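You operate a simulated robot arm through the tools that you are given. There is no shell and no other tool. Be economical: measure what you need, move in short steps, check, and stop when the job is done.

You are at the controls of a simulated robot arm. One attempt, no reset.

TASK
Grease the hub tops of the pink and the yellow gear.
Fine: load the brush at the tin; brush back in the rack. A coat counts when it lies all over at full strength: go over it till it gets no stronger.

It is judged by the outcome, as a careful person would: the job done as asked, and still so three seconds after it is handed in. It fails if anything else is knocked over, pushed out of place, dropped, spilled or broken.

THE ROBOT
A 7-joint arm with a two-finger parallel gripper, fixed in place. Base frame: the origin is at the foot of the arm, x ahead of it, y to its left, z up; the work surface is at about z = 0. Readings come in m, rad, newtons and seconds.
With the tool pointing down near the work surface it reaches from about 0.22 to 0.58 m from the base axis. Its first joint turns from -1.152 to 1.152 rad. Payload 2.5 kg.
The TCP is the grasp point between the finger pads, 0.023 m short of the fingertips. In the tool frame z runs along the fingers and y along their closing line. The gripper opens to 0.094 m. The fingers are 0.038 m wide and 0.01 m thick; the gripper's body (0.054 by 0.096 m) begins 0.039 m behind the TCP.
Orientation is that of the tool frame in the base frame, as [roll, pitch, yaw] about the fixed x, y, z axes, in that order (R = Rz(yaw) Ry(pitch) Rx(roll)). With the fingers straight down and closing along the base's y, the tool's x points along the base's -x, its y along +y and its z along -z.

THE INTERFACE
- The arm moves only by the tool nudge_tool. Its argument "plan" is one flat list of numbers, 7 for each row, row after row: the shift along the base's x, y, z in m, then the turn, a rotation vector about the base's x, y, z in rad, then the finger opening in m, from 0 to 0.094. In form: [tx, ty, tz, wx, wy, wz, hand, tx, ty, tz, wx, wy, wz, hand, ...]. A call has 1 to 12 rows; each row shifts and turns the commanded pose from where the row before left it. A row lasts 0.2 s, in which the tool goes at most 0.05 m and 0.15 rad; a call with a longer step from one row to the next is refused whole, and so is a gripper value outside its range. Where a pose cannot be reached the arm comes as near as it can. A force on the tool above 40 N (or 10 N above the force at the start of the call, whichever is more), or a blocked arm, ends the call early, and 0.2 s more pass. The fingers move at their own pace (about 0.108 m/s each) and stop on an object; they squeeze with about 31 N. The grip force told is the motor's: it shows also when the fingers shut on nothing. Time passes only in rows, and 0.2 s behind the last, so rows that do not move let the fingers close. The reply holds the time, the measured pose of the TCP, the force on the tool along the base axes, the opening and the grip force, in the units named above and with some noise, with the torque about the TCP (base axes, N m) and any sound that the robot's microphone picked up.
- Cameras (640 x 400 px; columns grow to the right, rows downward): "scene" is fixed at [0.134, -0.4127, 0.5654]; the picture's right is [0.70, -0.71, 0.00], its down [-0.41, -0.40, -0.82] and it looks along [0.59, 0.57, -0.57] (base axes); focal length 339 px, centre (320, 200). "wrist" rides on the gripper at [0.086, 0.016, -0.074] in the tool frame; the picture's right is [-0.18, 0.98, 0.00], its down [-0.58, -0.11, -0.81] and it looks along [-0.79, -0.15, 0.59] (tool axes); focal length 243 px, centre (320, 200). There is no depth. A picture from a camera that has moved, and an enlarged one, comes with that camera's place and axes in the base frame and with its lens. The place of the scene camera against the robot may be out by one fixed shift of up to 0.025 m in any direction.
- grab_frame(camera): a new picture of that camera. It takes no simulated time.
- zoom(camera, box): a new picture of the part [left, top, right, bottom] of that camera's present view, enlarged. It takes no simulated time.
- hand_in(): hands the job in; it is judged then, once.

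Go step by step. Nothing tells you positions but the pictures and the camera data: compare them with the known pose of the tool, close in by small moves and look again before you grip or let go. The budget is 120 turns and 64 pictures, counting those below and the enlarged ones. Unless the task says otherwise, let go and move clear before handing in, and close with one line.

The tools are called after "Emit:" as name(argument=value, ...) on one line, values as JSON. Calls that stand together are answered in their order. nudge_tool: Moves the arm, as the interface text tells. Its arguments: {"type":"object","properties":{"plan":{"type":"array","items":{"type":"number"}}},"required":["plan"]} The other tools are called the same way: grab_frame (camera) takes a picture; zoom (camera, box) takes an enlarged picture of a part of a camera's view; hand_in () hands the job in.

At the start:

```text
t: 0.0
tool_pos: [0.3446, -0.0568, 0.3299]
orientation: [-3.141, 0.0, -3.142]
force: [0.2, -0.9, -0.1]
ft_torque: [-0.02, -0.01, 0.0]
grip_width: 0.0937
grasp_force: 0.0
```

scene: 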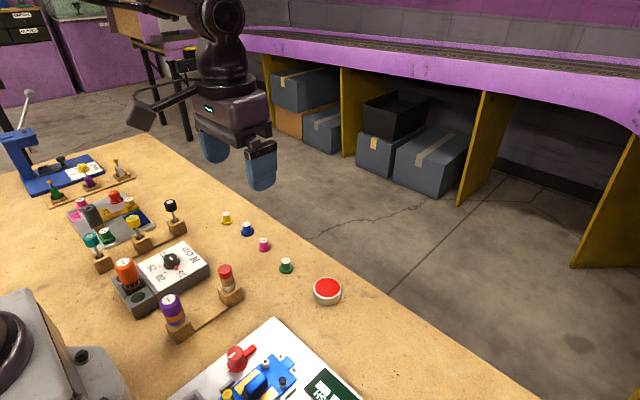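
wrist: 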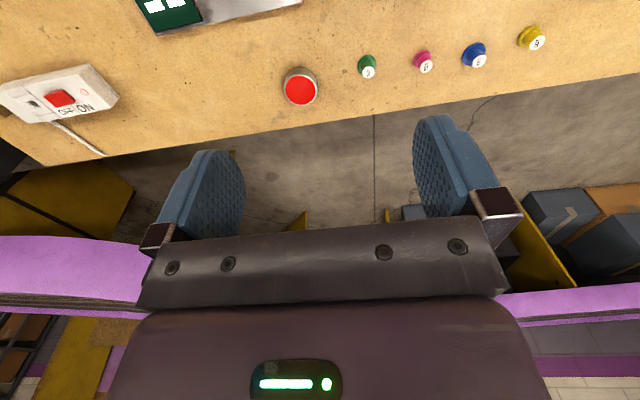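

I see a cluttered bench; I need to find the gears, the grease tin and the brush rack. I will zoom in on the scene camera.

Emit:
zoom(camera="scene", box=[0, 140, 160, 240])

Emit:
zoom(camera="scene", box=[60, 180, 260, 305])

Emit:
zoom(camera="scene", box=[90, 230, 390, 400])

```text
4.00 times, centred on (80, 190) of scene
camera zoom: at [0.134, -0.4127, 0.5654], right [0.7, -0.71, 0.0], down [-0.41, -0.4, -0.82], along [0.59, 0.57, -0.57], focal length 1357 px, centre (1280, 240)
```

zoom: 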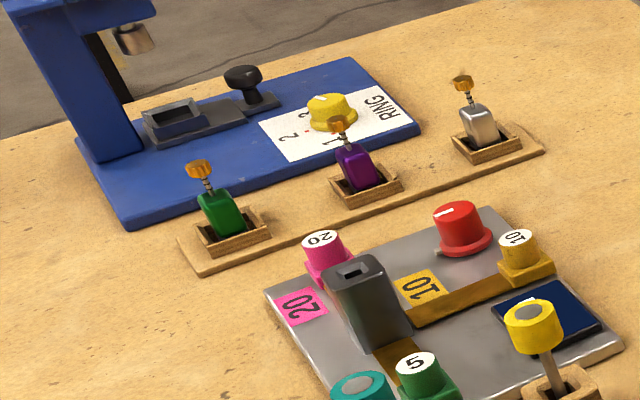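

```text
3.20 times, centred on (160, 242) of scene
camera zoom: at [0.134, -0.4127, 0.5654], right [0.7, -0.71, 0.0], down [-0.41, -0.4, -0.82], along [0.59, 0.57, -0.57], focal length 1086 px, centre (832, 64)
```

zoom: 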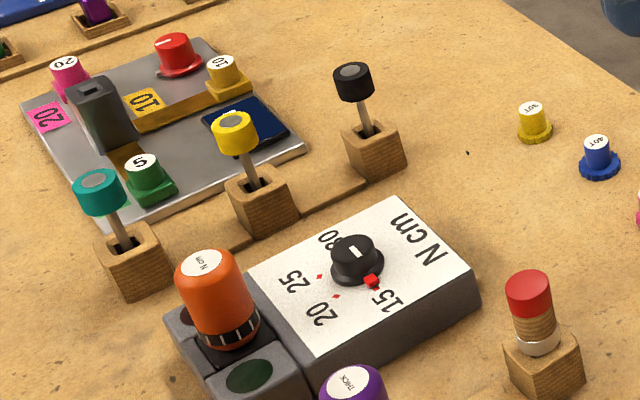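

```text
2.13 times, centred on (240, 315) of scene
camera zoom: at [0.134, -0.4127, 0.5654], right [0.7, -0.71, 0.0], down [-0.41, -0.4, -0.82], along [0.59, 0.57, -0.57], focal length 724 px, centre (491, -45)
```

zoom: 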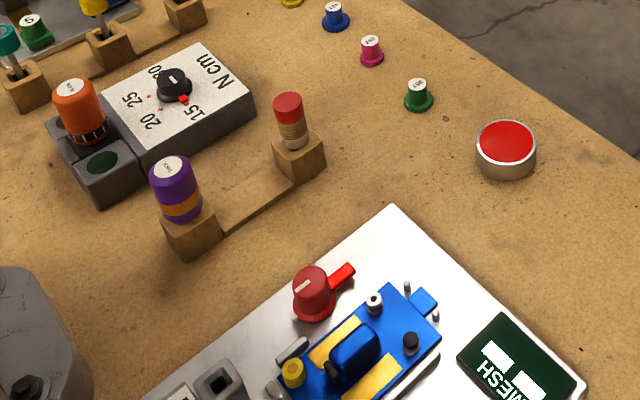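

The four small coloured parts (yellow, blue, pink, green) look like the gears, and the red can is probably the tin. The two-place rack (purple "THICK", red) probably holds the brushes, so I will look closer at both.

Emit:
zoom(camera="scene", box=[150, 255, 250, 345])

Emit:
zoom(camera="scene", box=[210, 200, 350, 310])

Emit:
zoom(camera="wrist", box=[270, 10, 570, 120])

```text
4.44 times, centred on (200, 300) of scene
camera zoom: at [0.134, -0.4127, 0.5654], right [0.7, -0.71, 0.0], down [-0.41, -0.4, -0.82], along [0.59, 0.57, -0.57], focal length 1508 px, centre (853, -244)
```

zoom: 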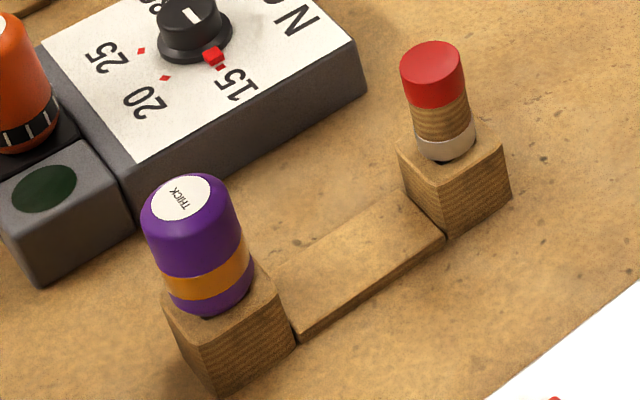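

```text
3.64 times, centred on (280, 255) of scene
camera zoom: at [0.134, -0.4127, 0.5654], right [0.7, -0.71, 0.0], down [-0.41, -0.4, -0.82], along [0.59, 0.57, -0.57], focal length 1234 px, centre (466, 0)
```

zoom: 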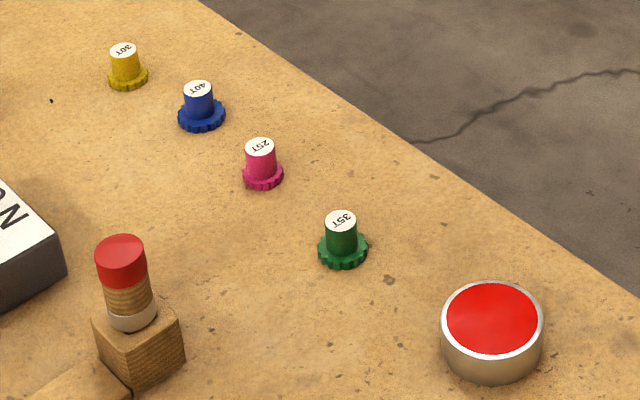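

```text
2.13 times, centred on (420, 65) of wrist
camera zoom: at [0.258, -0.0407, 0.4052], right [0.18, 0.98, 0.0], down [0.58, -0.11, 0.81], along [0.79, -0.15, -0.59], focal length 518 px, centre (107, 488)
```

zoom: 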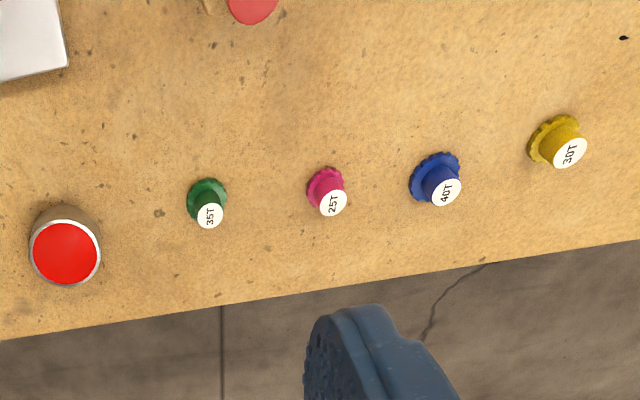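

The gears carry tooth labels: pink is 25T at about (0.459, 0.081) and yellow is 30T at about (0.452, 0.228). The tin is at about (0.458, -0.111). I will pull back to look at the brush rack from the wrist.

Emit:
nudge_tool(plan=[-0.03, 0.01, 0.02, 0, 0, 0, 0.094, -0.03, 0.01, 0.02, 0, 0, 0, 0.094, -0.03, 0.01, 0.02, 0, 0, 0, 0.094, 0, 0, 0, 0, 0, 0, 0.094])

Emit:
grab_frame(camera="wrist")

```text
t: 1.0
tool_pos: [0.2557, -0.0262, 0.3909]
orientation: [3.141, 0.001, 3.141]
force: [-0.1, -0.3, -0.5]
ft_torque: [-0.02, 0.01, 0.03]
grip_width: 0.0943
grasp_force: 0.1
```

```text
55 pictures are left
camera wrist: at [0.1699, -0.0101, 0.4645], right [0.18, 0.98, 0.0], down [0.58, -0.11, 0.81], along [0.79, -0.15, -0.59], focal length 243 px, centre (320, 200)
```

wrist: 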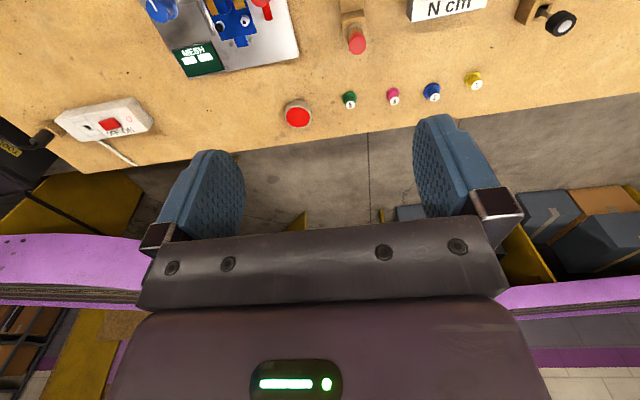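

I can see the red brush, but the rack is cut off. I will pitch the camera down to see the racks and labels.

Emit:
nudge_tool(plan=[0.02, 0.02, 0, 0, 0.15, 0, 0.094, 0.02, 0.02, 0, 0, 0.15, 0, 0.094, 0.02, 0.02, 0, 0, 0.15, 0, 0.094, 0.02, 0.0, 0, 0, 0.15, 0, 0.094, 0, 0, 0, 0, 0, 0, 0.094])

Emit:
grab_frame(camera="wrist")

```text
t: 2.2
tool_pos: [0.3356, 0.033, 0.3929]
orientation: [3.141, -0.602, -3.141]
force: [-0.5, -0.1, -0.1]
ft_torque: [-0.03, 0.03, 0.03]
grip_width: 0.0939
grasp_force: 0.1
```

```text
54 pictures are left
camera wrist: at [0.3069, 0.0503, 0.503], right [0.15, 0.98, -0.1], down [0.94, -0.11, 0.34], along [0.32, -0.15, -0.94], focal length 243 px, centre (320, 200)
```

wrist: 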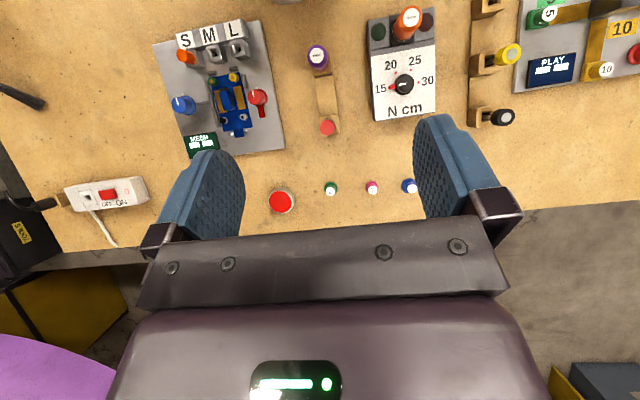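

Emit:
zoom(camera="wrist", box=[260, 20, 420, 120])

Emit:
zoom(camera="wrist", box=[260, 100, 420, 220])

Emit:
zoom(camera="wrist", box=[440, 0, 640, 130])

```text
4.00 times, centred on (340, 70) of wrist
camera zoom: at [0.3069, 0.0503, 0.503], right [0.15, 0.98, -0.1], down [0.94, -0.11, 0.34], along [0.32, -0.15, -0.94], focal length 970 px, centre (240, 720)
```

zoom: 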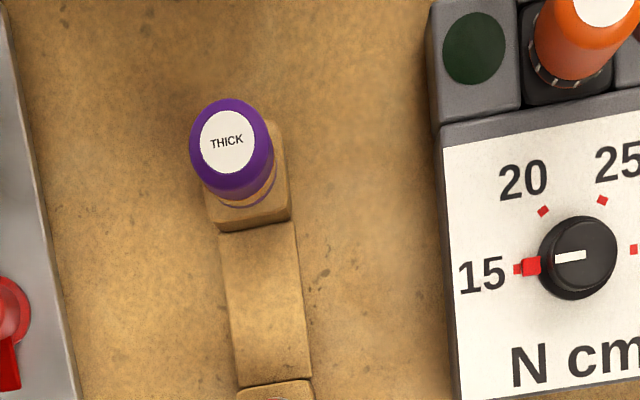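

```text
3.33 times, centred on (340, 160) of wrist
camera zoom: at [0.3069, 0.0503, 0.503], right [0.15, 0.98, -0.1], down [0.94, -0.11, 0.34], along [0.32, -0.15, -0.94], focal length 809 px, centre (253, 333)
```

zoom: 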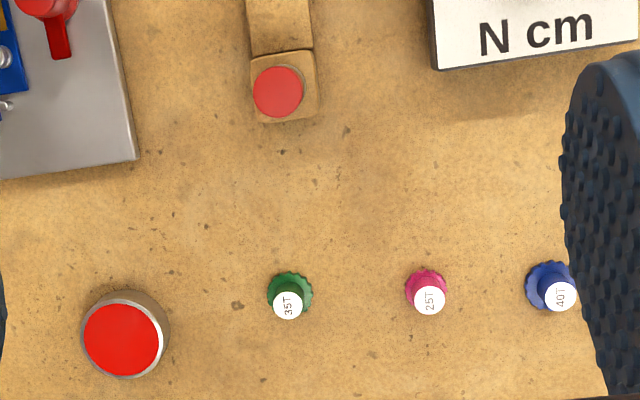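

```text
3.08 times, centred on (540, 65) of wrist
camera zoom: at [0.3069, 0.0503, 0.503], right [0.15, 0.98, -0.1], down [0.94, -0.11, 0.34], along [0.32, -0.15, -0.94], focal length 746 px, centre (-357, 615)
```

zoom: 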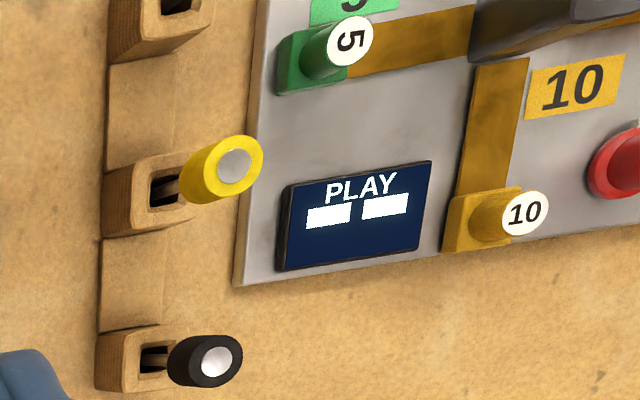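

The red-topped handle at about (0.324, 0.015) is the thinner brush, since the purple one is marked THICK. I will straighten the tool, move above the red brush and check it from closer.

Emit:
nudge_tool(plan=[0, -0.005, -0.03, 0, -0.15, 0, 0.094, 0, -0.005, -0.04, 0, -0.15, 0, 0.094, -0.005, -0.005, -0.04, 0, -0.15, 0, 0.094, -0.005, -0.003, -0.04, 0, -0.15, 0, 0.094, 0, 0, -0.04, 0, 0, 0, 0.094, 0, 0, 0, 0, 0, 0, 0.094])

Emit:
grab_frame(camera="wrist")

Emit:
grab_frame(camera="scene")

```text
t: 3.6
tool_pos: [0.3207, 0.014, 0.2033]
orientation: [-3.141, -0.001, 3.141]
force: [-0.5, 0.0, -0.1]
ft_torque: [0.02, 0.0, 0.0]
grip_width: 0.0937
grasp_force: 0.1
```

```text
50 pictures are left
camera wrist: at [0.2355, 0.031, 0.2774], right [0.18, 0.98, 0.0], down [0.58, -0.11, 0.81], along [0.79, -0.15, -0.59], focal length 243 px, centre (320, 200)
```

wrist: 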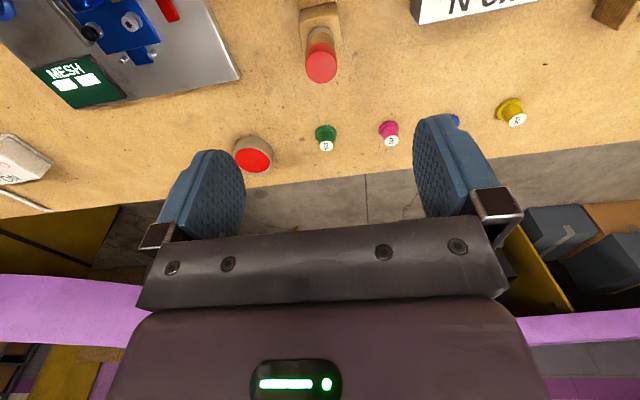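

```text
49 pictures are left
```

scene: 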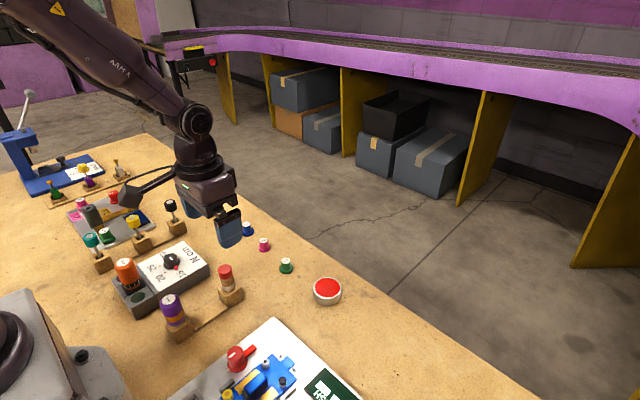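

Emit:
zoom(camera="wrist", box=[270, 0, 370, 100])

```text
4.00 times, centred on (320, 50) of wrist
camera zoom: at [0.2355, 0.031, 0.2774], right [0.18, 0.98, 0.0], down [0.58, -0.11, 0.81], along [0.79, -0.15, -0.59], focal length 970 px, centre (320, 800)
```

zoom: 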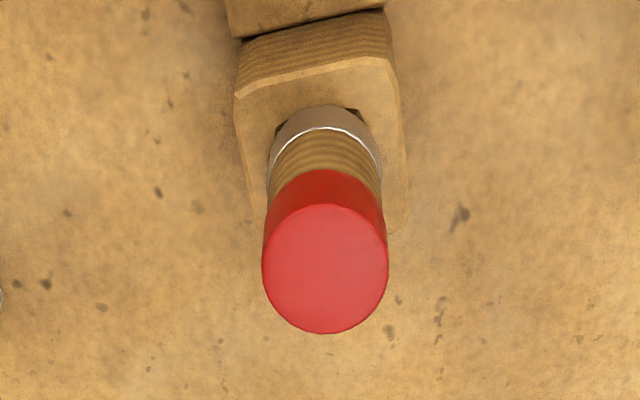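

The cap top is at about (0.324, 0.015, 0.083) with a diameter of about 24 mm. I will lower a bit and check again.

Emit:
nudge_tool(plan=[0.003, 0.001, -0.03, 0, 0, 0, 0.06, 0, 0, -0.03, 0, 0, 0, 0.06, 0, 0, 0, 0, 0, 0, 0.06])

Emit:
grab_frame(camera="wrist")

Emit:
zoom(camera="scene", box=[160, 200, 280, 340])

```text
t: 4.4
tool_pos: [0.3277, 0.0147, 0.144]
orientation: [3.141, 0.001, -3.141]
force: [0.2, 0.1, -0.4]
ft_torque: [0.02, -0.01, 0.03]
grip_width: 0.0601
grasp_force: 0.2
```

```text
47 pictures are left
camera wrist: at [0.2406, 0.0313, 0.2175], right [0.18, 0.98, 0.0], down [0.58, -0.11, 0.81], along [0.79, -0.15, -0.59], focal length 243 px, centre (320, 200)
```

wrist: 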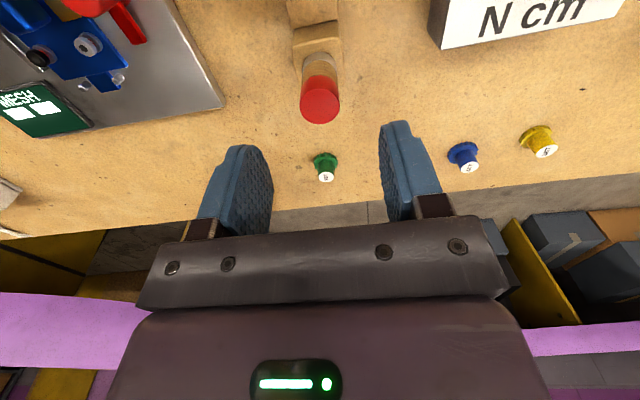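

```text
2.86 times, centred on (220, 270) of scene
camera zoom: at [0.134, -0.4127, 0.5654], right [0.7, -0.71, 0.0], down [-0.41, -0.4, -0.82], along [0.59, 0.57, -0.57], focal length 969 px, centre (606, 0)
```

zoom: 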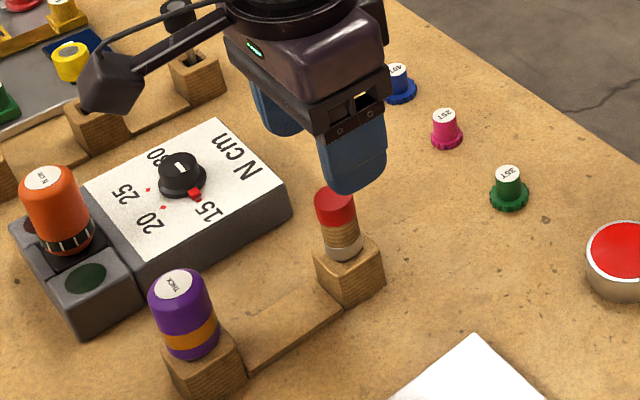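

The brush lies between the fingers in y. I will lower further and check alignment in x.

Emit:
nudge_tool(plan=[-0.002, 0.001, -0.02, 0, 0, 0, 0.06, 0, 0, -0.02, 0, 0, 0, 0.06, 0, 0, 0, 0, 0, 0, 0.06, 0, 0, 0, 0, 0, 0, 0.06])

Emit:
grab_frame(camera="wrist")

```text
t: 5.4
tool_pos: [0.3253, 0.015, 0.1036]
orientation: [3.141, 0.001, 3.14]
force: [0.4, -0.2, 0.8]
ft_torque: [-0.03, -0.02, 0.02]
grip_width: 0.0601
grasp_force: 0.0
```

```text
45 pictures are left
camera wrist: at [0.2386, 0.032, 0.1775], right [0.18, 0.98, 0.0], down [0.58, -0.11, 0.81], along [0.79, -0.15, -0.59], focal length 243 px, centre (320, 200)
```

wrist: 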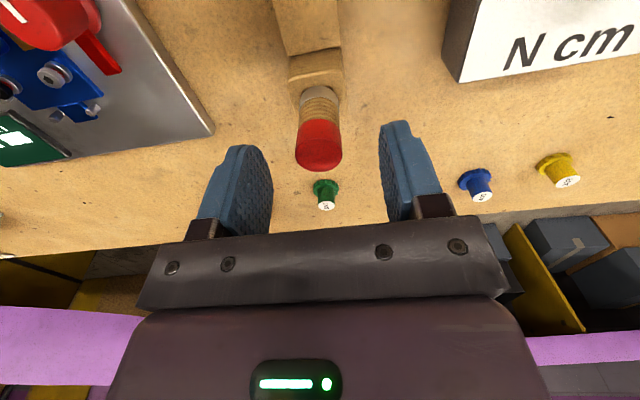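

The cap top is at (0.324, 0.0155, 0.083), in line with the gripper. I will descend to z ≈ 0.066 and close on it.

Emit:
nudge_tool(plan=[-0.001, 0, -0.02, 0, 0, 0, 0.06, 0, 0, -0.017, 0, 0, 0, 0.06, 0, 0, 0, 0, 0, 0, 0.06, 0, 0, 0, 0, 0, 0, 0.015, 0, 0, 0, 0, 0, 0, 0.015, 0, 0, 0, 0, 0, 0, 0.015])

Emit:
grab_frame(camera="wrist")

Emit:
zoom(camera="scene", box=[160, 230, 280, 320])

```text
t: 6.8
tool_pos: [0.3229, 0.0161, 0.0649]
orientation: [3.141, -0.001, 3.14]
force: [1.0, -4.1, -1.3]
ft_torque: [-0.23, -0.04, -0.02]
grip_width: 0.0224
grasp_force: 31.3
```

```text
44 pictures are left
camera wrist: at [0.2368, 0.0332, 0.1393], right [0.19, 0.98, 0.0], down [0.58, -0.11, 0.81], along [0.79, -0.15, -0.59], focal length 243 px, centre (320, 200)
```

wrist: 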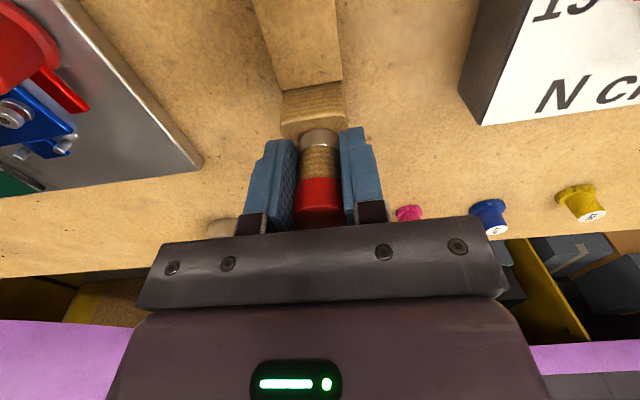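

```text
4.44 times, centred on (220, 275) of scene
camera zoom: at [0.134, -0.4127, 0.5654], right [0.7, -0.71, 0.0], down [-0.41, -0.4, -0.82], along [0.59, 0.57, -0.57], focal length 1508 px, centre (764, -133)
```

zoom: 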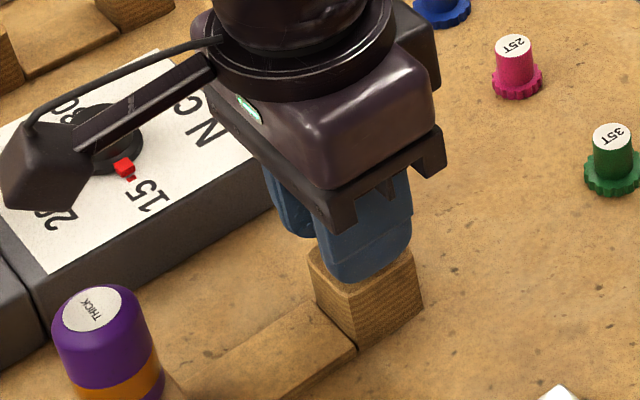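

Gripped (opening 22 mm, 31 N). I will lift straight up.

Emit:
nudge_tool(plan=[0, -0.001, 0.01, 0, 0, 0, 0.015, 0, 0, 0.03, 0, 0, 0, 0.015, 0, 0, 0.04, 0, 0, 0, 0.015, 0, 0, 0.04, 0, 0, 0, 0.015, 0, 0, 0, 0, 0, 0, 0.015])

Emit:
grab_frame(camera="wrist")

Emit:
zoom(camera="scene", box=[140, 180, 300, 320])

```text
t: 8.0
tool_pos: [0.3239, 0.0212, 0.1847]
orientation: [-3.139, 0.0, 3.141]
force: [0.1, -0.3, 0.4]
ft_torque: [0.01, 0.0, -0.02]
grip_width: 0.0225
grasp_force: 31.5
```

```text
42 pictures are left
camera wrist: at [0.2372, 0.0375, 0.2601], right [0.18, 0.98, 0.0], down [0.58, -0.11, 0.81], along [0.79, -0.15, -0.59], focal length 243 px, centre (320, 200)
```

wrist: 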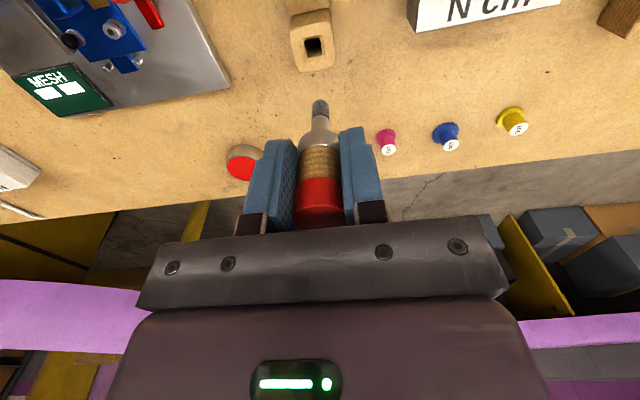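

```text
2.86 times, centred on (220, 250) of scene
camera zoom: at [0.134, -0.4127, 0.5654], right [0.7, -0.71, 0.0], down [-0.41, -0.4, -0.82], along [0.59, 0.57, -0.57], focal length 969 px, centre (606, 57)
```

zoom: 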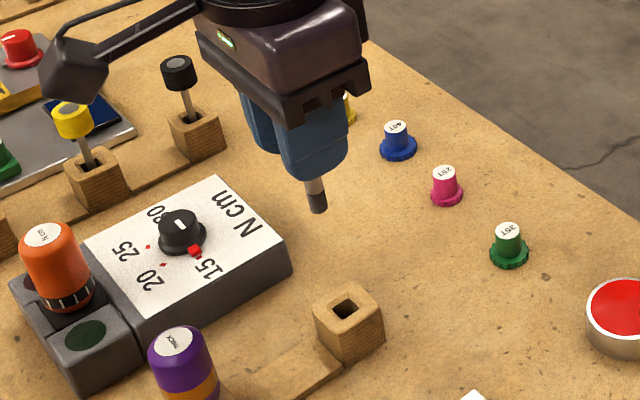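

The brush is out, with its dark tip about 67 mm below the TCP. Next I move over the tin at about (0.460, -0.110).

Emit:
nudge_tool(plan=[0.027, -0.026, 0, 0, 0, 0, 0.015, 0.027, -0.026, 0, 0, 0, 0, 0.015, 0.027, -0.026, 0, 0, 0, 0, 0.015, 0.027, -0.026, 0, 0, 0, 0, 0.015, 0.027, -0.026, -0.03, 0, 0, 0, 0.015, 0, 0, -0.02, 0, 0, 0, 0.015, 0, 0, 0, 0, 0, 0, 0.015, 0, 0, 0, 0, 0, 0, 0.015])

Emit:
grab_frame(camera="wrist")

Emit:
zoom(camera="scene", box=[250, 180, 410, 320])

```text
t: 9.8
tool_pos: [0.4618, -0.113, 0.1331]
orientation: [3.141, 0.0, 3.14]
force: [0.9, -0.9, -0.4]
ft_torque: [0.03, 0.0, -0.04]
grip_width: 0.0223
grasp_force: 30.9
```

```text
40 pictures are left
camera wrist: at [0.3752, -0.0968, 0.2067], right [0.18, 0.98, 0.0], down [0.58, -0.11, 0.81], along [0.79, -0.15, -0.59], focal length 243 px, centre (320, 200)
```

wrist: 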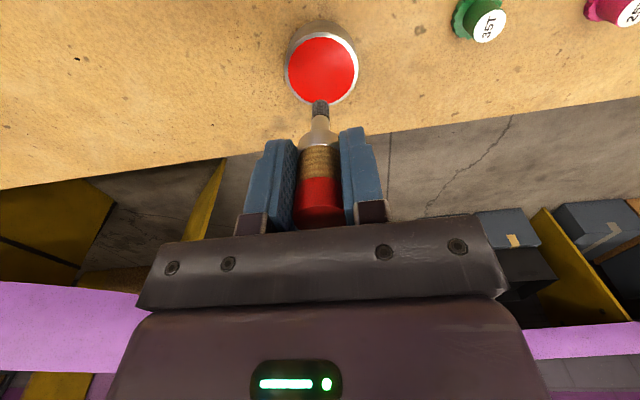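

```text
2.86 times, centred on (330, 250) of scene
camera zoom: at [0.134, -0.4127, 0.5654], right [0.7, -0.71, 0.0], down [-0.41, -0.4, -0.82], along [0.59, 0.57, -0.57], focal length 969 px, centre (291, 57)
```

zoom: 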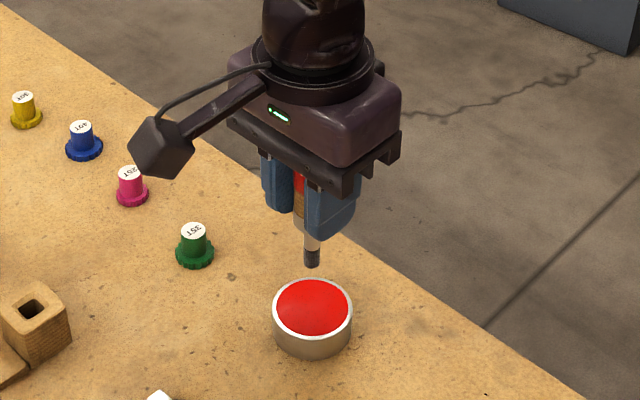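

The tin centre is at about (0.463, -0.112), straight below the brush. I will go down in small steps and watch the force.

Emit:
nudge_tool(plan=[0, 0, -0.02, 0, 0, 0, 0.015, 0, 0, -0.015, 0, 0, 0, 0.015, 0, 0, 0, 0, 0, 0, 0.015])

Emit:
zoom(camera="wrist", box=[260, 50, 380, 150])

Emit:
zoom(camera="scene", box=[280, 220, 380, 320])

```text
t: 10.6
tool_pos: [0.4605, -0.1135, 0.0975]
orientation: [-3.142, -0.001, -3.141]
force: [-0.3, 0.9, -0.1]
ft_torque: [-0.01, -0.02, -0.02]
grip_width: 0.0222
grasp_force: 30.9
```

```text
4.00 times, centred on (320, 100) of wrist
camera zoom: at [0.374, -0.098, 0.172], right [0.18, 0.98, 0.0], down [0.58, -0.11, 0.81], along [0.79, -0.15, -0.59], focal length 970 px, centre (320, 600)
```

zoom: 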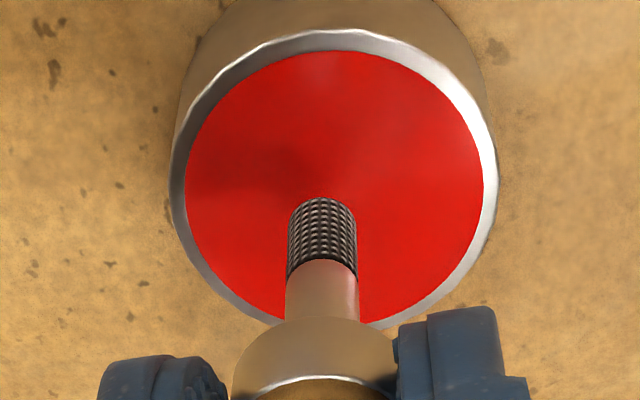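

```text
4.00 times, centred on (330, 270) of scene
camera zoom: at [0.134, -0.4127, 0.5654], right [0.7, -0.71, 0.0], down [-0.41, -0.4, -0.82], along [0.59, 0.57, -0.57], focal length 1357 px, centre (280, -80)
```

zoom: 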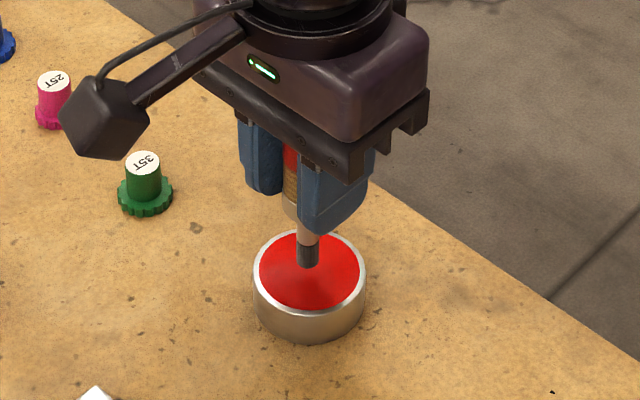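

The tip is just above the grease. I will continue down in small steps.

Emit:
nudge_tool(plan=[0, 0, -0.003, 0, 0, 0, 0.015, 0, 0, -0.003, 0, 0, 0, 0.015, 0, 0, 0, 0, 0, 0, 0.015])

Emit:
zoom(camera="wrist", box=[260, 50, 380, 150])

```text
t: 11.4
tool_pos: [0.4616, -0.1148, 0.0924]
orientation: [3.14, -0.001, -3.141]
force: [0.5, -1.0, -1.0]
ft_torque: [-0.02, 0.0, 0.01]
grip_width: 0.0226
grasp_force: 30.9
```

```text
4.00 times, centred on (320, 100) of wrist
camera zoom: at [0.374, -0.0981, 0.1669], right [0.18, 0.98, 0.0], down [0.58, -0.11, 0.81], along [0.79, -0.15, -0.59], focal length 970 px, centre (320, 600)
```

zoom: 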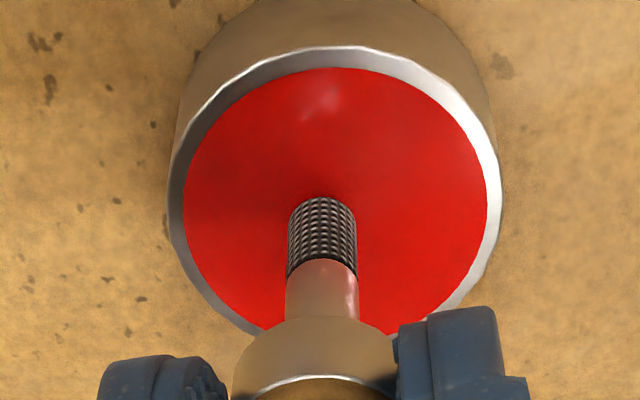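

Emit:
nudge_tool(plan=[0, 0, -0.003, 0, 0, 0, 0.015, 0, 0, -0.003, 0, 0, 0, 0.015, 0, 0, 0, 0, 0, 0, 0.015])

Emit:
zoom(camera="wrist", box=[260, 50, 380, 150])

```text
t: 12.2
tool_pos: [0.4594, -0.1135, 0.087]
orientation: [3.141, 0.001, 3.141]
force: [-3.6, -0.8, 7.6]
ft_torque: [0.07, 0.17, 0.01]
grip_width: 0.0225
grasp_force: 30.7
```

```text
4.00 times, centred on (320, 100) of wrist
camera zoom: at [0.3734, -0.0973, 0.1615], right [0.19, 0.98, 0.0], down [0.58, -0.11, 0.81], along [0.79, -0.15, -0.59], focal length 970 px, centre (320, 600)
```

zoom: 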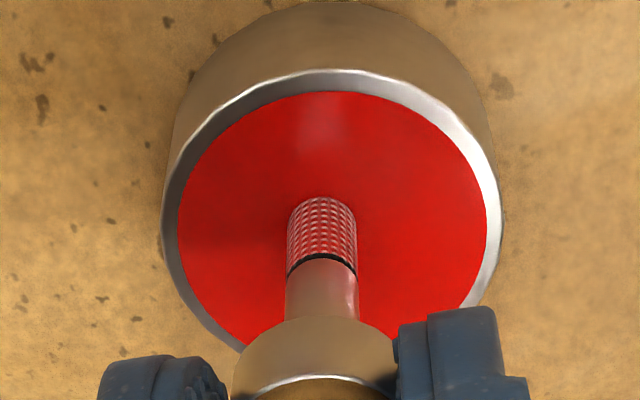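

The tip is loaded red, with contact at TCP z ≈ 0.087. I will dwell briefly, lift and move over the pink gear at about (0.4585, 0.082).

Emit:
nudge_tool(plan=[0, 0, 0, 0, 0, 0, 0.015, 0, 0, 0, 0, 0, 0, 0.015, 0, 0, 0.03, 0, 0, 0, 0.015, 0, 0, 0.03, 0, 0, 0, 0.015, 0, 0.04, 0, 0, 0, 0, 0.015, 0, 0.04, 0, 0, 0, 0, 0.015, 0, 0.04, 0, 0, 0, 0, 0.015, 0, 0.04, 0, 0, 0, 0, 0.015, 0, 0.035, 0, 0, 0, 0, 0.015, 0, 0, 0, 0, 0, 0, 0.015, 0, 0, 0, 0, 0, 0, 0.015])

Emit:
grab_frame(camera="wrist")

Emit:
zoom(camera="scene", box=[200, 160, 340, 290])

```text
t: 14.6
tool_pos: [0.459, 0.0812, 0.1458]
orientation: [3.141, 0.0, 3.141]
force: [0.0, -0.4, -0.7]
ft_torque: [0.01, -0.01, 0.01]
grip_width: 0.0224
grasp_force: 31.2
```

```text
34 pictures are left
camera wrist: at [0.3719, 0.0986, 0.22], right [0.18, 0.98, 0.0], down [0.58, -0.11, 0.81], along [0.79, -0.15, -0.59], focal length 243 px, centre (320, 200)
```

wrist: 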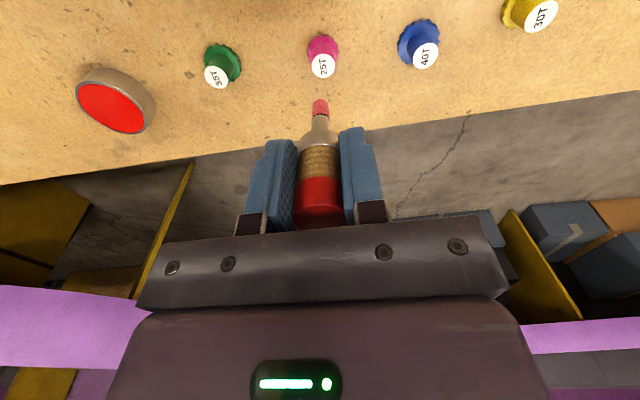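

```text
3.08 times, centred on (270, 225) of scene
camera zoom: at [0.134, -0.4127, 0.5654], right [0.7, -0.71, 0.0], down [-0.41, -0.4, -0.82], along [0.59, 0.57, -0.57], focal length 1044 px, centre (474, 123)
```

zoom: 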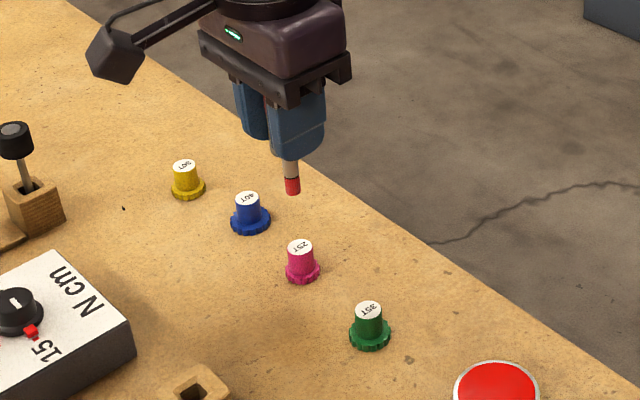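

Pink hub top is at about (0.459, 0.0837). I will shift by 2.5 mm and lower to just above it, then look.

Emit:
nudge_tool(plan=[0, 0.0025, -0.02, 0, 0, 0, 0.015, 0, 0, -0.018, 0, 0, 0, 0.015, 0, 0, 0, 0, 0, 0, 0.015, 0, 0, 0, 0, 0, 0, 0.015])

Emit:
zoom(camera="wrist", box=[260, 50, 380, 150])

Emit:
zoom(camera="scene", box=[220, 190, 310, 270])

```text
t: 15.6
tool_pos: [0.4602, 0.0828, 0.1066]
orientation: [-3.141, 0.0, -3.14]
force: [-0.6, 0.0, -0.5]
ft_torque: [0.02, -0.01, 0.02]
grip_width: 0.0225
grasp_force: 30.8
```

```text
4.00 times, centred on (320, 100) of wrist
camera zoom: at [0.3727, 0.1004, 0.1814], right [0.18, 0.98, 0.0], down [0.58, -0.11, 0.81], along [0.79, -0.15, -0.59], focal length 970 px, centre (320, 600)
```

zoom: 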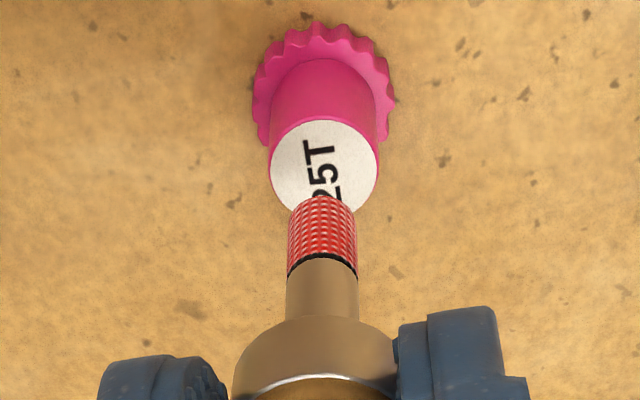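

```text
5.00 times, centred on (265, 230) of scene
camera zoom: at [0.134, -0.4127, 0.5654], right [0.7, -0.71, 0.0], down [-0.41, -0.4, -0.82], along [0.59, 0.57, -0.57], focal length 1696 px, centre (595, 50)
```

zoom: 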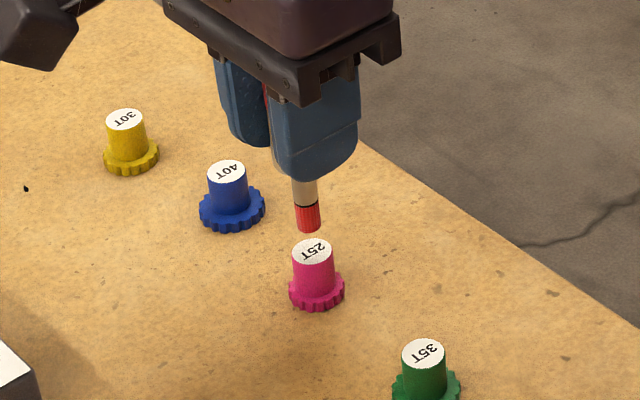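

The tip is lined up over the pink hub (17–18 mm across, top near z = 0.029). I will go down gently for a first contact.

Emit:
nudge_tool(plan=[0, 0, -0.006, 0, 0, 0, 0.015, 0, 0, -0.004, 0, 0, 0, 0.015, 0, 0, -0.002, 0, 0, 0, 0.015, 0, 0, 0, 0, 0, 0, 0.015])

Emit:
zoom(camera="wrist", box=[260, 50, 380, 150])

```text
t: 16.6
tool_pos: [0.4587, 0.0844, 0.0948]
orientation: [3.141, 0.001, -3.141]
force: [0.0, 0.2, 0.3]
ft_torque: [0.02, 0.02, 0.02]
grip_width: 0.0223
grasp_force: 30.7
```

```text
4.00 times, centred on (320, 100) of wrist
camera zoom: at [0.3728, 0.1005, 0.17], right [0.18, 0.98, 0.0], down [0.58, -0.11, 0.81], along [0.79, -0.15, -0.59], focal length 970 px, centre (320, 600)
```

zoom: 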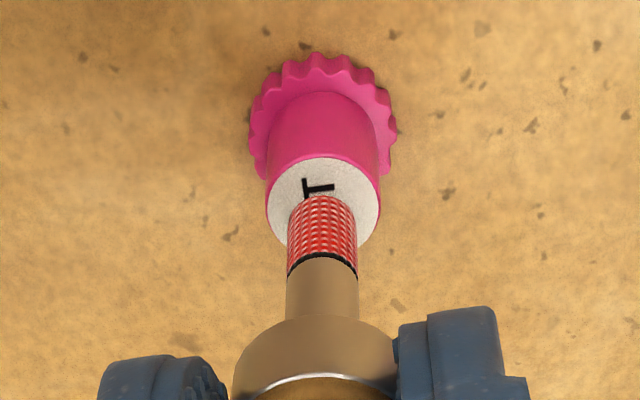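

Emit:
nudge_tool(plan=[0, 0, -0.002, 0, 0, 0, 0.015, 0, 0, -0.001, 0, 0, 0, 0.015, 0, 0, 0, 0, 0, 0, 0.015])

```text
t: 17.4
tool_pos: [0.4603, 0.0856, 0.0928]
orientation: [-3.141, 0.001, -3.141]
force: [-0.1, 0.8, -0.5]
ft_torque: [-0.01, -0.05, 0.0]
grip_width: 0.0226
grasp_force: 31.1
```

Emit:
nudge_tool(plan=[0, 0, -0.0015, 0, 0, 0, 0.015, 0, 0, -0.0015, 0, 0, 0, 0.015, 0, 0, 0, 0, 0, 0, 0.015])

Emit:
zoom(camera="wrist", box=[260, 50, 380, 150])

```text
t: 18.2
tool_pos: [0.4603, 0.0825, 0.0911]
orientation: [3.141, 0.001, -3.14]
force: [-0.9, 0.5, 4.1]
ft_torque: [0.02, 0.02, -0.04]
grip_width: 0.0226
grasp_force: 31.1
```

```text
4.00 times, centred on (320, 100) of wrist
camera zoom: at [0.3735, 0.0995, 0.1656], right [0.18, 0.98, 0.0], down [0.58, -0.11, 0.81], along [0.79, -0.15, -0.59], focal length 970 px, centre (320, 600)
```

zoom: 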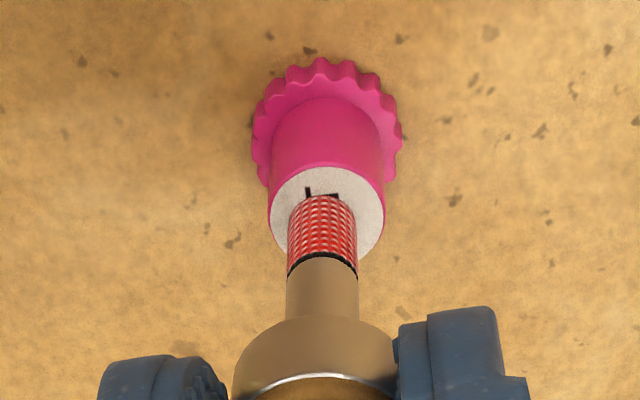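

First contact is at 4 N with the tip about 1 mm towards -y of centre. I will dab around the hub, lifting between dabs so the gear isn't dragged.

Emit:
nudge_tool(plan=[0, 0, 0.005, 0, 0, 0, 0.015, 0.0045, 0.001, 0, 0, 0, 0, 0.015, 0, 0, -0.005, 0, 0, 0, 0.015, 0, 0, 0.005, 0, 0, 0, 0.015, -0.0045, 0.0045, 0, 0, 0, 0, 0.015, 0, 0, -0.005, 0, 0, 0, 0.015, 0, 0, 0.005, 0, 0, 0, 0.015, -0.0045, -0.0045, 0, 0, 0, 0, 0.015, 0, 0, -0.005, 0, 0, 0, 0.015, 0, 0, 0.005, 0, 0, 0, 0.015, 0.0045, -0.0045, 0, 0, 0, 0, 0.015, 0, 0, -0.005, 0, 0, 0, 0.015])

Emit:
nudge_tool(plan=[0, 0, 0.02, 0, 0, 0, 0.015, -0.03, 0.0045, 0.02, 0, 0, 0, 0.015, 0, 0, 0, 0, 0, 0, 0.015])

Emit:
zoom(camera="wrist", box=[260, 50, 380, 150])

Emit:
zoom(camera="scene", box=[235, 220, 295, 265])

```text
t: 20.8
tool_pos: [0.4601, 0.0787, 0.0914]
orientation: [-3.14, 0.002, 3.141]
force: [-1.3, -0.8, 5.9]
ft_torque: [-0.03, 0.09, 0.0]
grip_width: 0.0222
grasp_force: 31.2
```

```text
t: 21.6
tool_pos: [0.4281, 0.0861, 0.1307]
orientation: [-3.14, 0.0, 3.139]
force: [-0.4, -0.3, -0.2]
ft_torque: [-0.04, -0.04, -0.02]
grip_width: 0.0222
grasp_force: 31.2
```

```text
4.00 times, centred on (320, 100) of wrist
camera zoom: at [0.3418, 0.102, 0.2055], right [0.18, 0.98, 0.0], down [0.58, -0.11, 0.81], along [0.79, -0.15, -0.59], focal length 970 px, centre (320, 600)
```

zoom: 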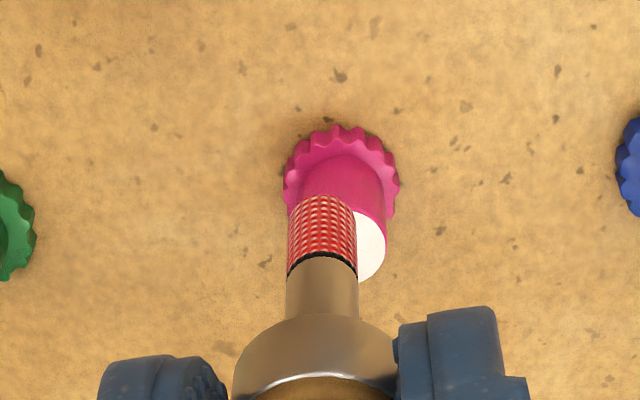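

```text
8.89 times, centred on (265, 242) of scene
camera zoom: at [0.134, -0.4127, 0.5654], right [0.7, -0.71, 0.0], down [-0.41, -0.4, -0.82], along [0.59, 0.57, -0.57], focal length 3016 px, centre (809, -178)
```

zoom: 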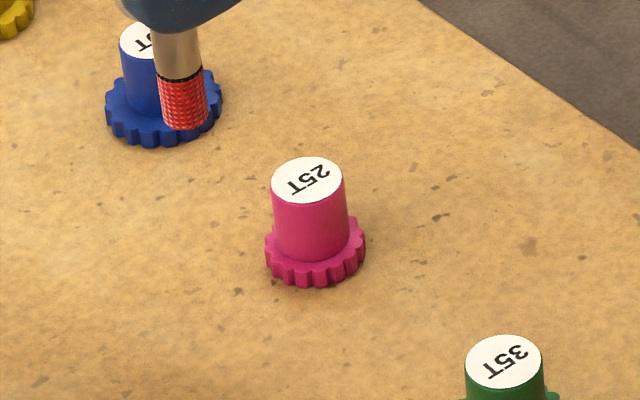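

Dabbing left no mark, so the grease needs strokes. I will try a short gentle stroke in contact and watch whether the gear moves.

Emit:
nudge_tool(plan=[0.03, 0, -0.01, 0, 0, 0, 0.015, 0, 0, -0.02, 0, 0, 0, 0.015, 0, 0, -0.01, 0, 0, 0, 0.015, 0, 0, 0, 0, 0, 0, 0.015, 0.002, 0, 0, 0, 0, 0, 0.015, 0.002, 0, 0, 0, 0, 0, 0.015, -0.002, 0, 0, 0, 0, 0, 0.015, -0.002, 0, 0, 0, 0, 0, 0.015, -0.002, 0, 0, 0, 0, 0, 0.015, -0.002, 0, 0, 0, 0, 0, 0.015])

Emit:
zoom(camera="scene", box=[235, 220, 295, 265])

```text
t: 23.8
tool_pos: [0.4568, 0.084, 0.0904]
orientation: [-3.141, 0.0, -3.141]
force: [1.9, 0.3, 5.0]
ft_torque: [-0.03, -0.14, 0.04]
grip_width: 0.0225
grasp_force: 30.8
```

```text
8.89 times, centred on (265, 242) of scene
camera zoom: at [0.1339, -0.4127, 0.5654], right [0.7, -0.71, 0.0], down [-0.41, -0.4, -0.82], along [0.59, 0.57, -0.57], focal length 3016 px, centre (809, -178)
```

zoom: 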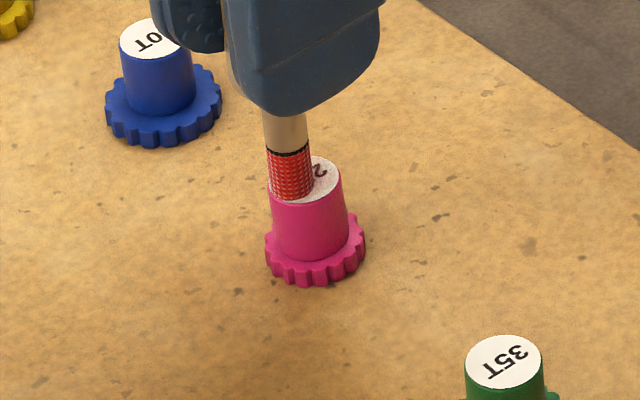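

A faint tint is showing and the gear stayed put, so I'll make a circular pass in contact.

Emit:
nudge_tool(plan=[0.001, 0.003, 0, 0, 0, 0, 0.015, 0.003, 0.0012, 0, 0, 0, 0, 0.015, 0.003, -0.0012, 0, 0, 0, 0, 0.015, 0.0012, -0.003, 0, 0, 0, 0, 0.015, -0.0012, -0.003, 0, 0, 0, 0, 0.015, -0.003, -0.0012, 0, 0, 0, 0, 0.015, -0.003, 0.0012, 0, 0, 0, 0, 0.015, -0.001, 0.003, 0, 0, 0, 0, 0.015, 0.002, 0, 0, 0, 0, 0, 0.015, 0.002, 0, 0, 0, 0, 0, 0.015, 0, 0, 0.02, 0, 0, 0, 0.015, -0.03, 0, 0.02, 0, 0, 0, 0.015])

Emit:
zoom(camera="scene", box=[235, 220, 295, 265])

```text
t: 26.4
tool_pos: [0.4302, 0.0841, 0.1281]
orientation: [-3.14, 0.001, -3.142]
force: [0.0, 0.3, -0.1]
ft_torque: [0.01, 0.01, -0.01]
grip_width: 0.0225
grasp_force: 30.3
```

```text
8.89 times, centred on (265, 242) of scene
camera zoom: at [0.134, -0.4127, 0.5654], right [0.7, -0.71, 0.0], down [-0.41, -0.4, -0.82], along [0.59, 0.57, -0.57], focal length 3016 px, centre (809, -178)
```

zoom: 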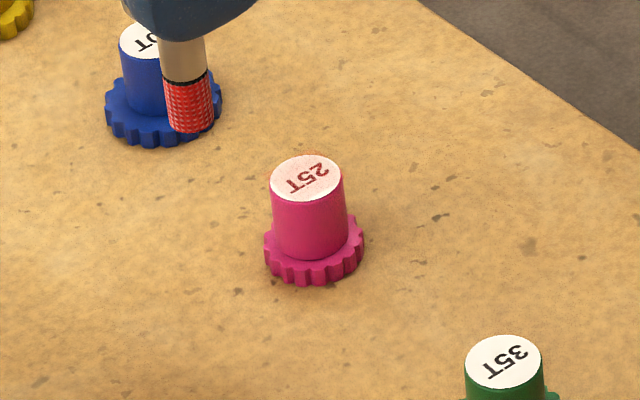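

The coat has begun as a light tint over the top. I will make more circular passes.

Emit:
nudge_tool(plan=[0.03, 0, -0.018, 0, 0, 0, 0.015, -0.004, 0, -0.018, 0, 0, 0, 0.015, 0, 0, -0.0045, 0, 0, 0, 0.015, 0.001, 0.003, 0, 0, 0, 0, 0.015, 0.003, 0.0014, 0, 0, 0, 0, 0.015, 0.003, -0.0014, 0, 0, 0, 0, 0.015, 0.0014, -0.003, 0, 0, 0, 0, 0.015, -0.0014, -0.003, 0, 0, 0, 0, 0.015, -0.003, -0.0014, 0, 0, 0, 0, 0.015, -0.003, 0.0014, 0, 0, 0, 0, 0.015, -0.001, 0.003, 0, 0, 0, 0, 0.015])

Emit:
nudge_tool(plan=[0.001, 0.003, 0, 0, 0, 0, 0.015, 0.003, 0.0016, 0, 0, 0, 0, 0.015, 0.003, -0.0016, 0, 0, 0, 0, 0.015, 0.0015, -0.003, 0, 0, 0, 0, 0.015, -0.0015, -0.003, 0, 0, 0, 0, 0.015, -0.003, -0.0016, 0, 0, 0, 0, 0.015, -0.003, 0.0016, 0, 0, 0, 0, 0.015, -0.001, 0.003, 0, 0, 0, 0, 0.015, 0.003, 0, 0, 0, 0, 0, 0.015, 0.003, 0, 0, 0, 0, 0, 0.015, 0.002, 0, 0, 0, 0, 0, 0.015, -0.002, 0, 0, 0, 0, 0, 0.015])

Emit:
nudge_tool(plan=[-0.002, 0, 0.02, 0, 0, 0, 0.015, -0.03, 0, 0.02, 0, 0, 0, 0.015, 0, 0, 0, 0, 0, 0, 0.015])

Emit:
zoom(camera="scene", box=[235, 220, 295, 265])

```text
t: 28.8
tool_pos: [0.4565, 0.0834, 0.0902]
orientation: [3.141, -0.001, 3.141]
force: [1.1, -0.5, 1.9]
ft_torque: [-0.05, 0.01, -0.02]
grip_width: 0.0226
grasp_force: 30.9
```

```text
t: 31.4
tool_pos: [0.4612, 0.0844, 0.09]
orientation: [-3.14, 0.0, -3.141]
force: [-0.2, 0.7, -0.8]
ft_torque: [-0.02, -0.01, -0.03]
grip_width: 0.0224
grasp_force: 31.5
```

```text
t: 32.2
tool_pos: [0.4286, 0.0831, 0.1306]
orientation: [3.141, 0.001, -3.141]
force: [-0.4, 0.0, 0.5]
ft_torque: [-0.01, -0.04, 0.06]
grip_width: 0.0223
grasp_force: 31.4
```

```text
8.89 times, centred on (265, 242) of scene
camera zoom: at [0.134, -0.4127, 0.5654], right [0.7, -0.71, 0.0], down [-0.41, -0.4, -0.82], along [0.59, 0.57, -0.57], focal length 3016 px, centre (809, -178)
```

zoom: 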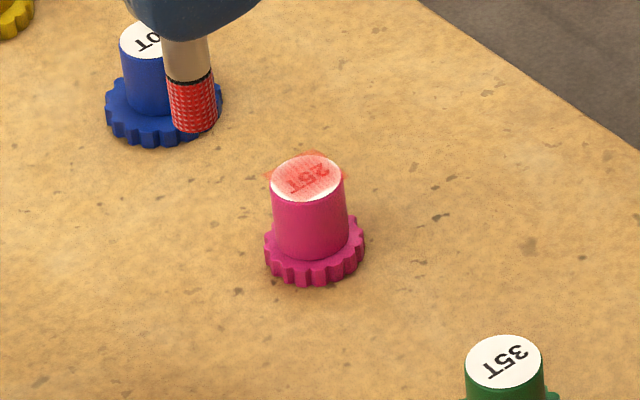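

Emit:
zoom(camera="scene", box=[252, 228, 276, 248])

```text
16.00 times, centred on (264, 238) of scene
camera zoom: at [0.134, -0.4127, 0.5654], right [0.7, -0.71, 0.0], down [-0.41, -0.4, -0.82], along [0.59, 0.57, -0.57], focal length 5428 px, centre (1216, -408)
```

zoom: 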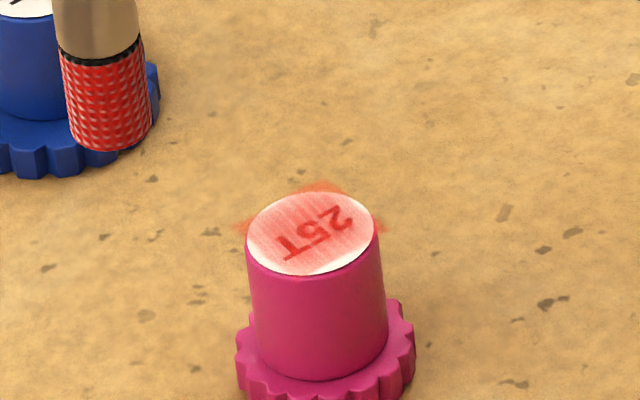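

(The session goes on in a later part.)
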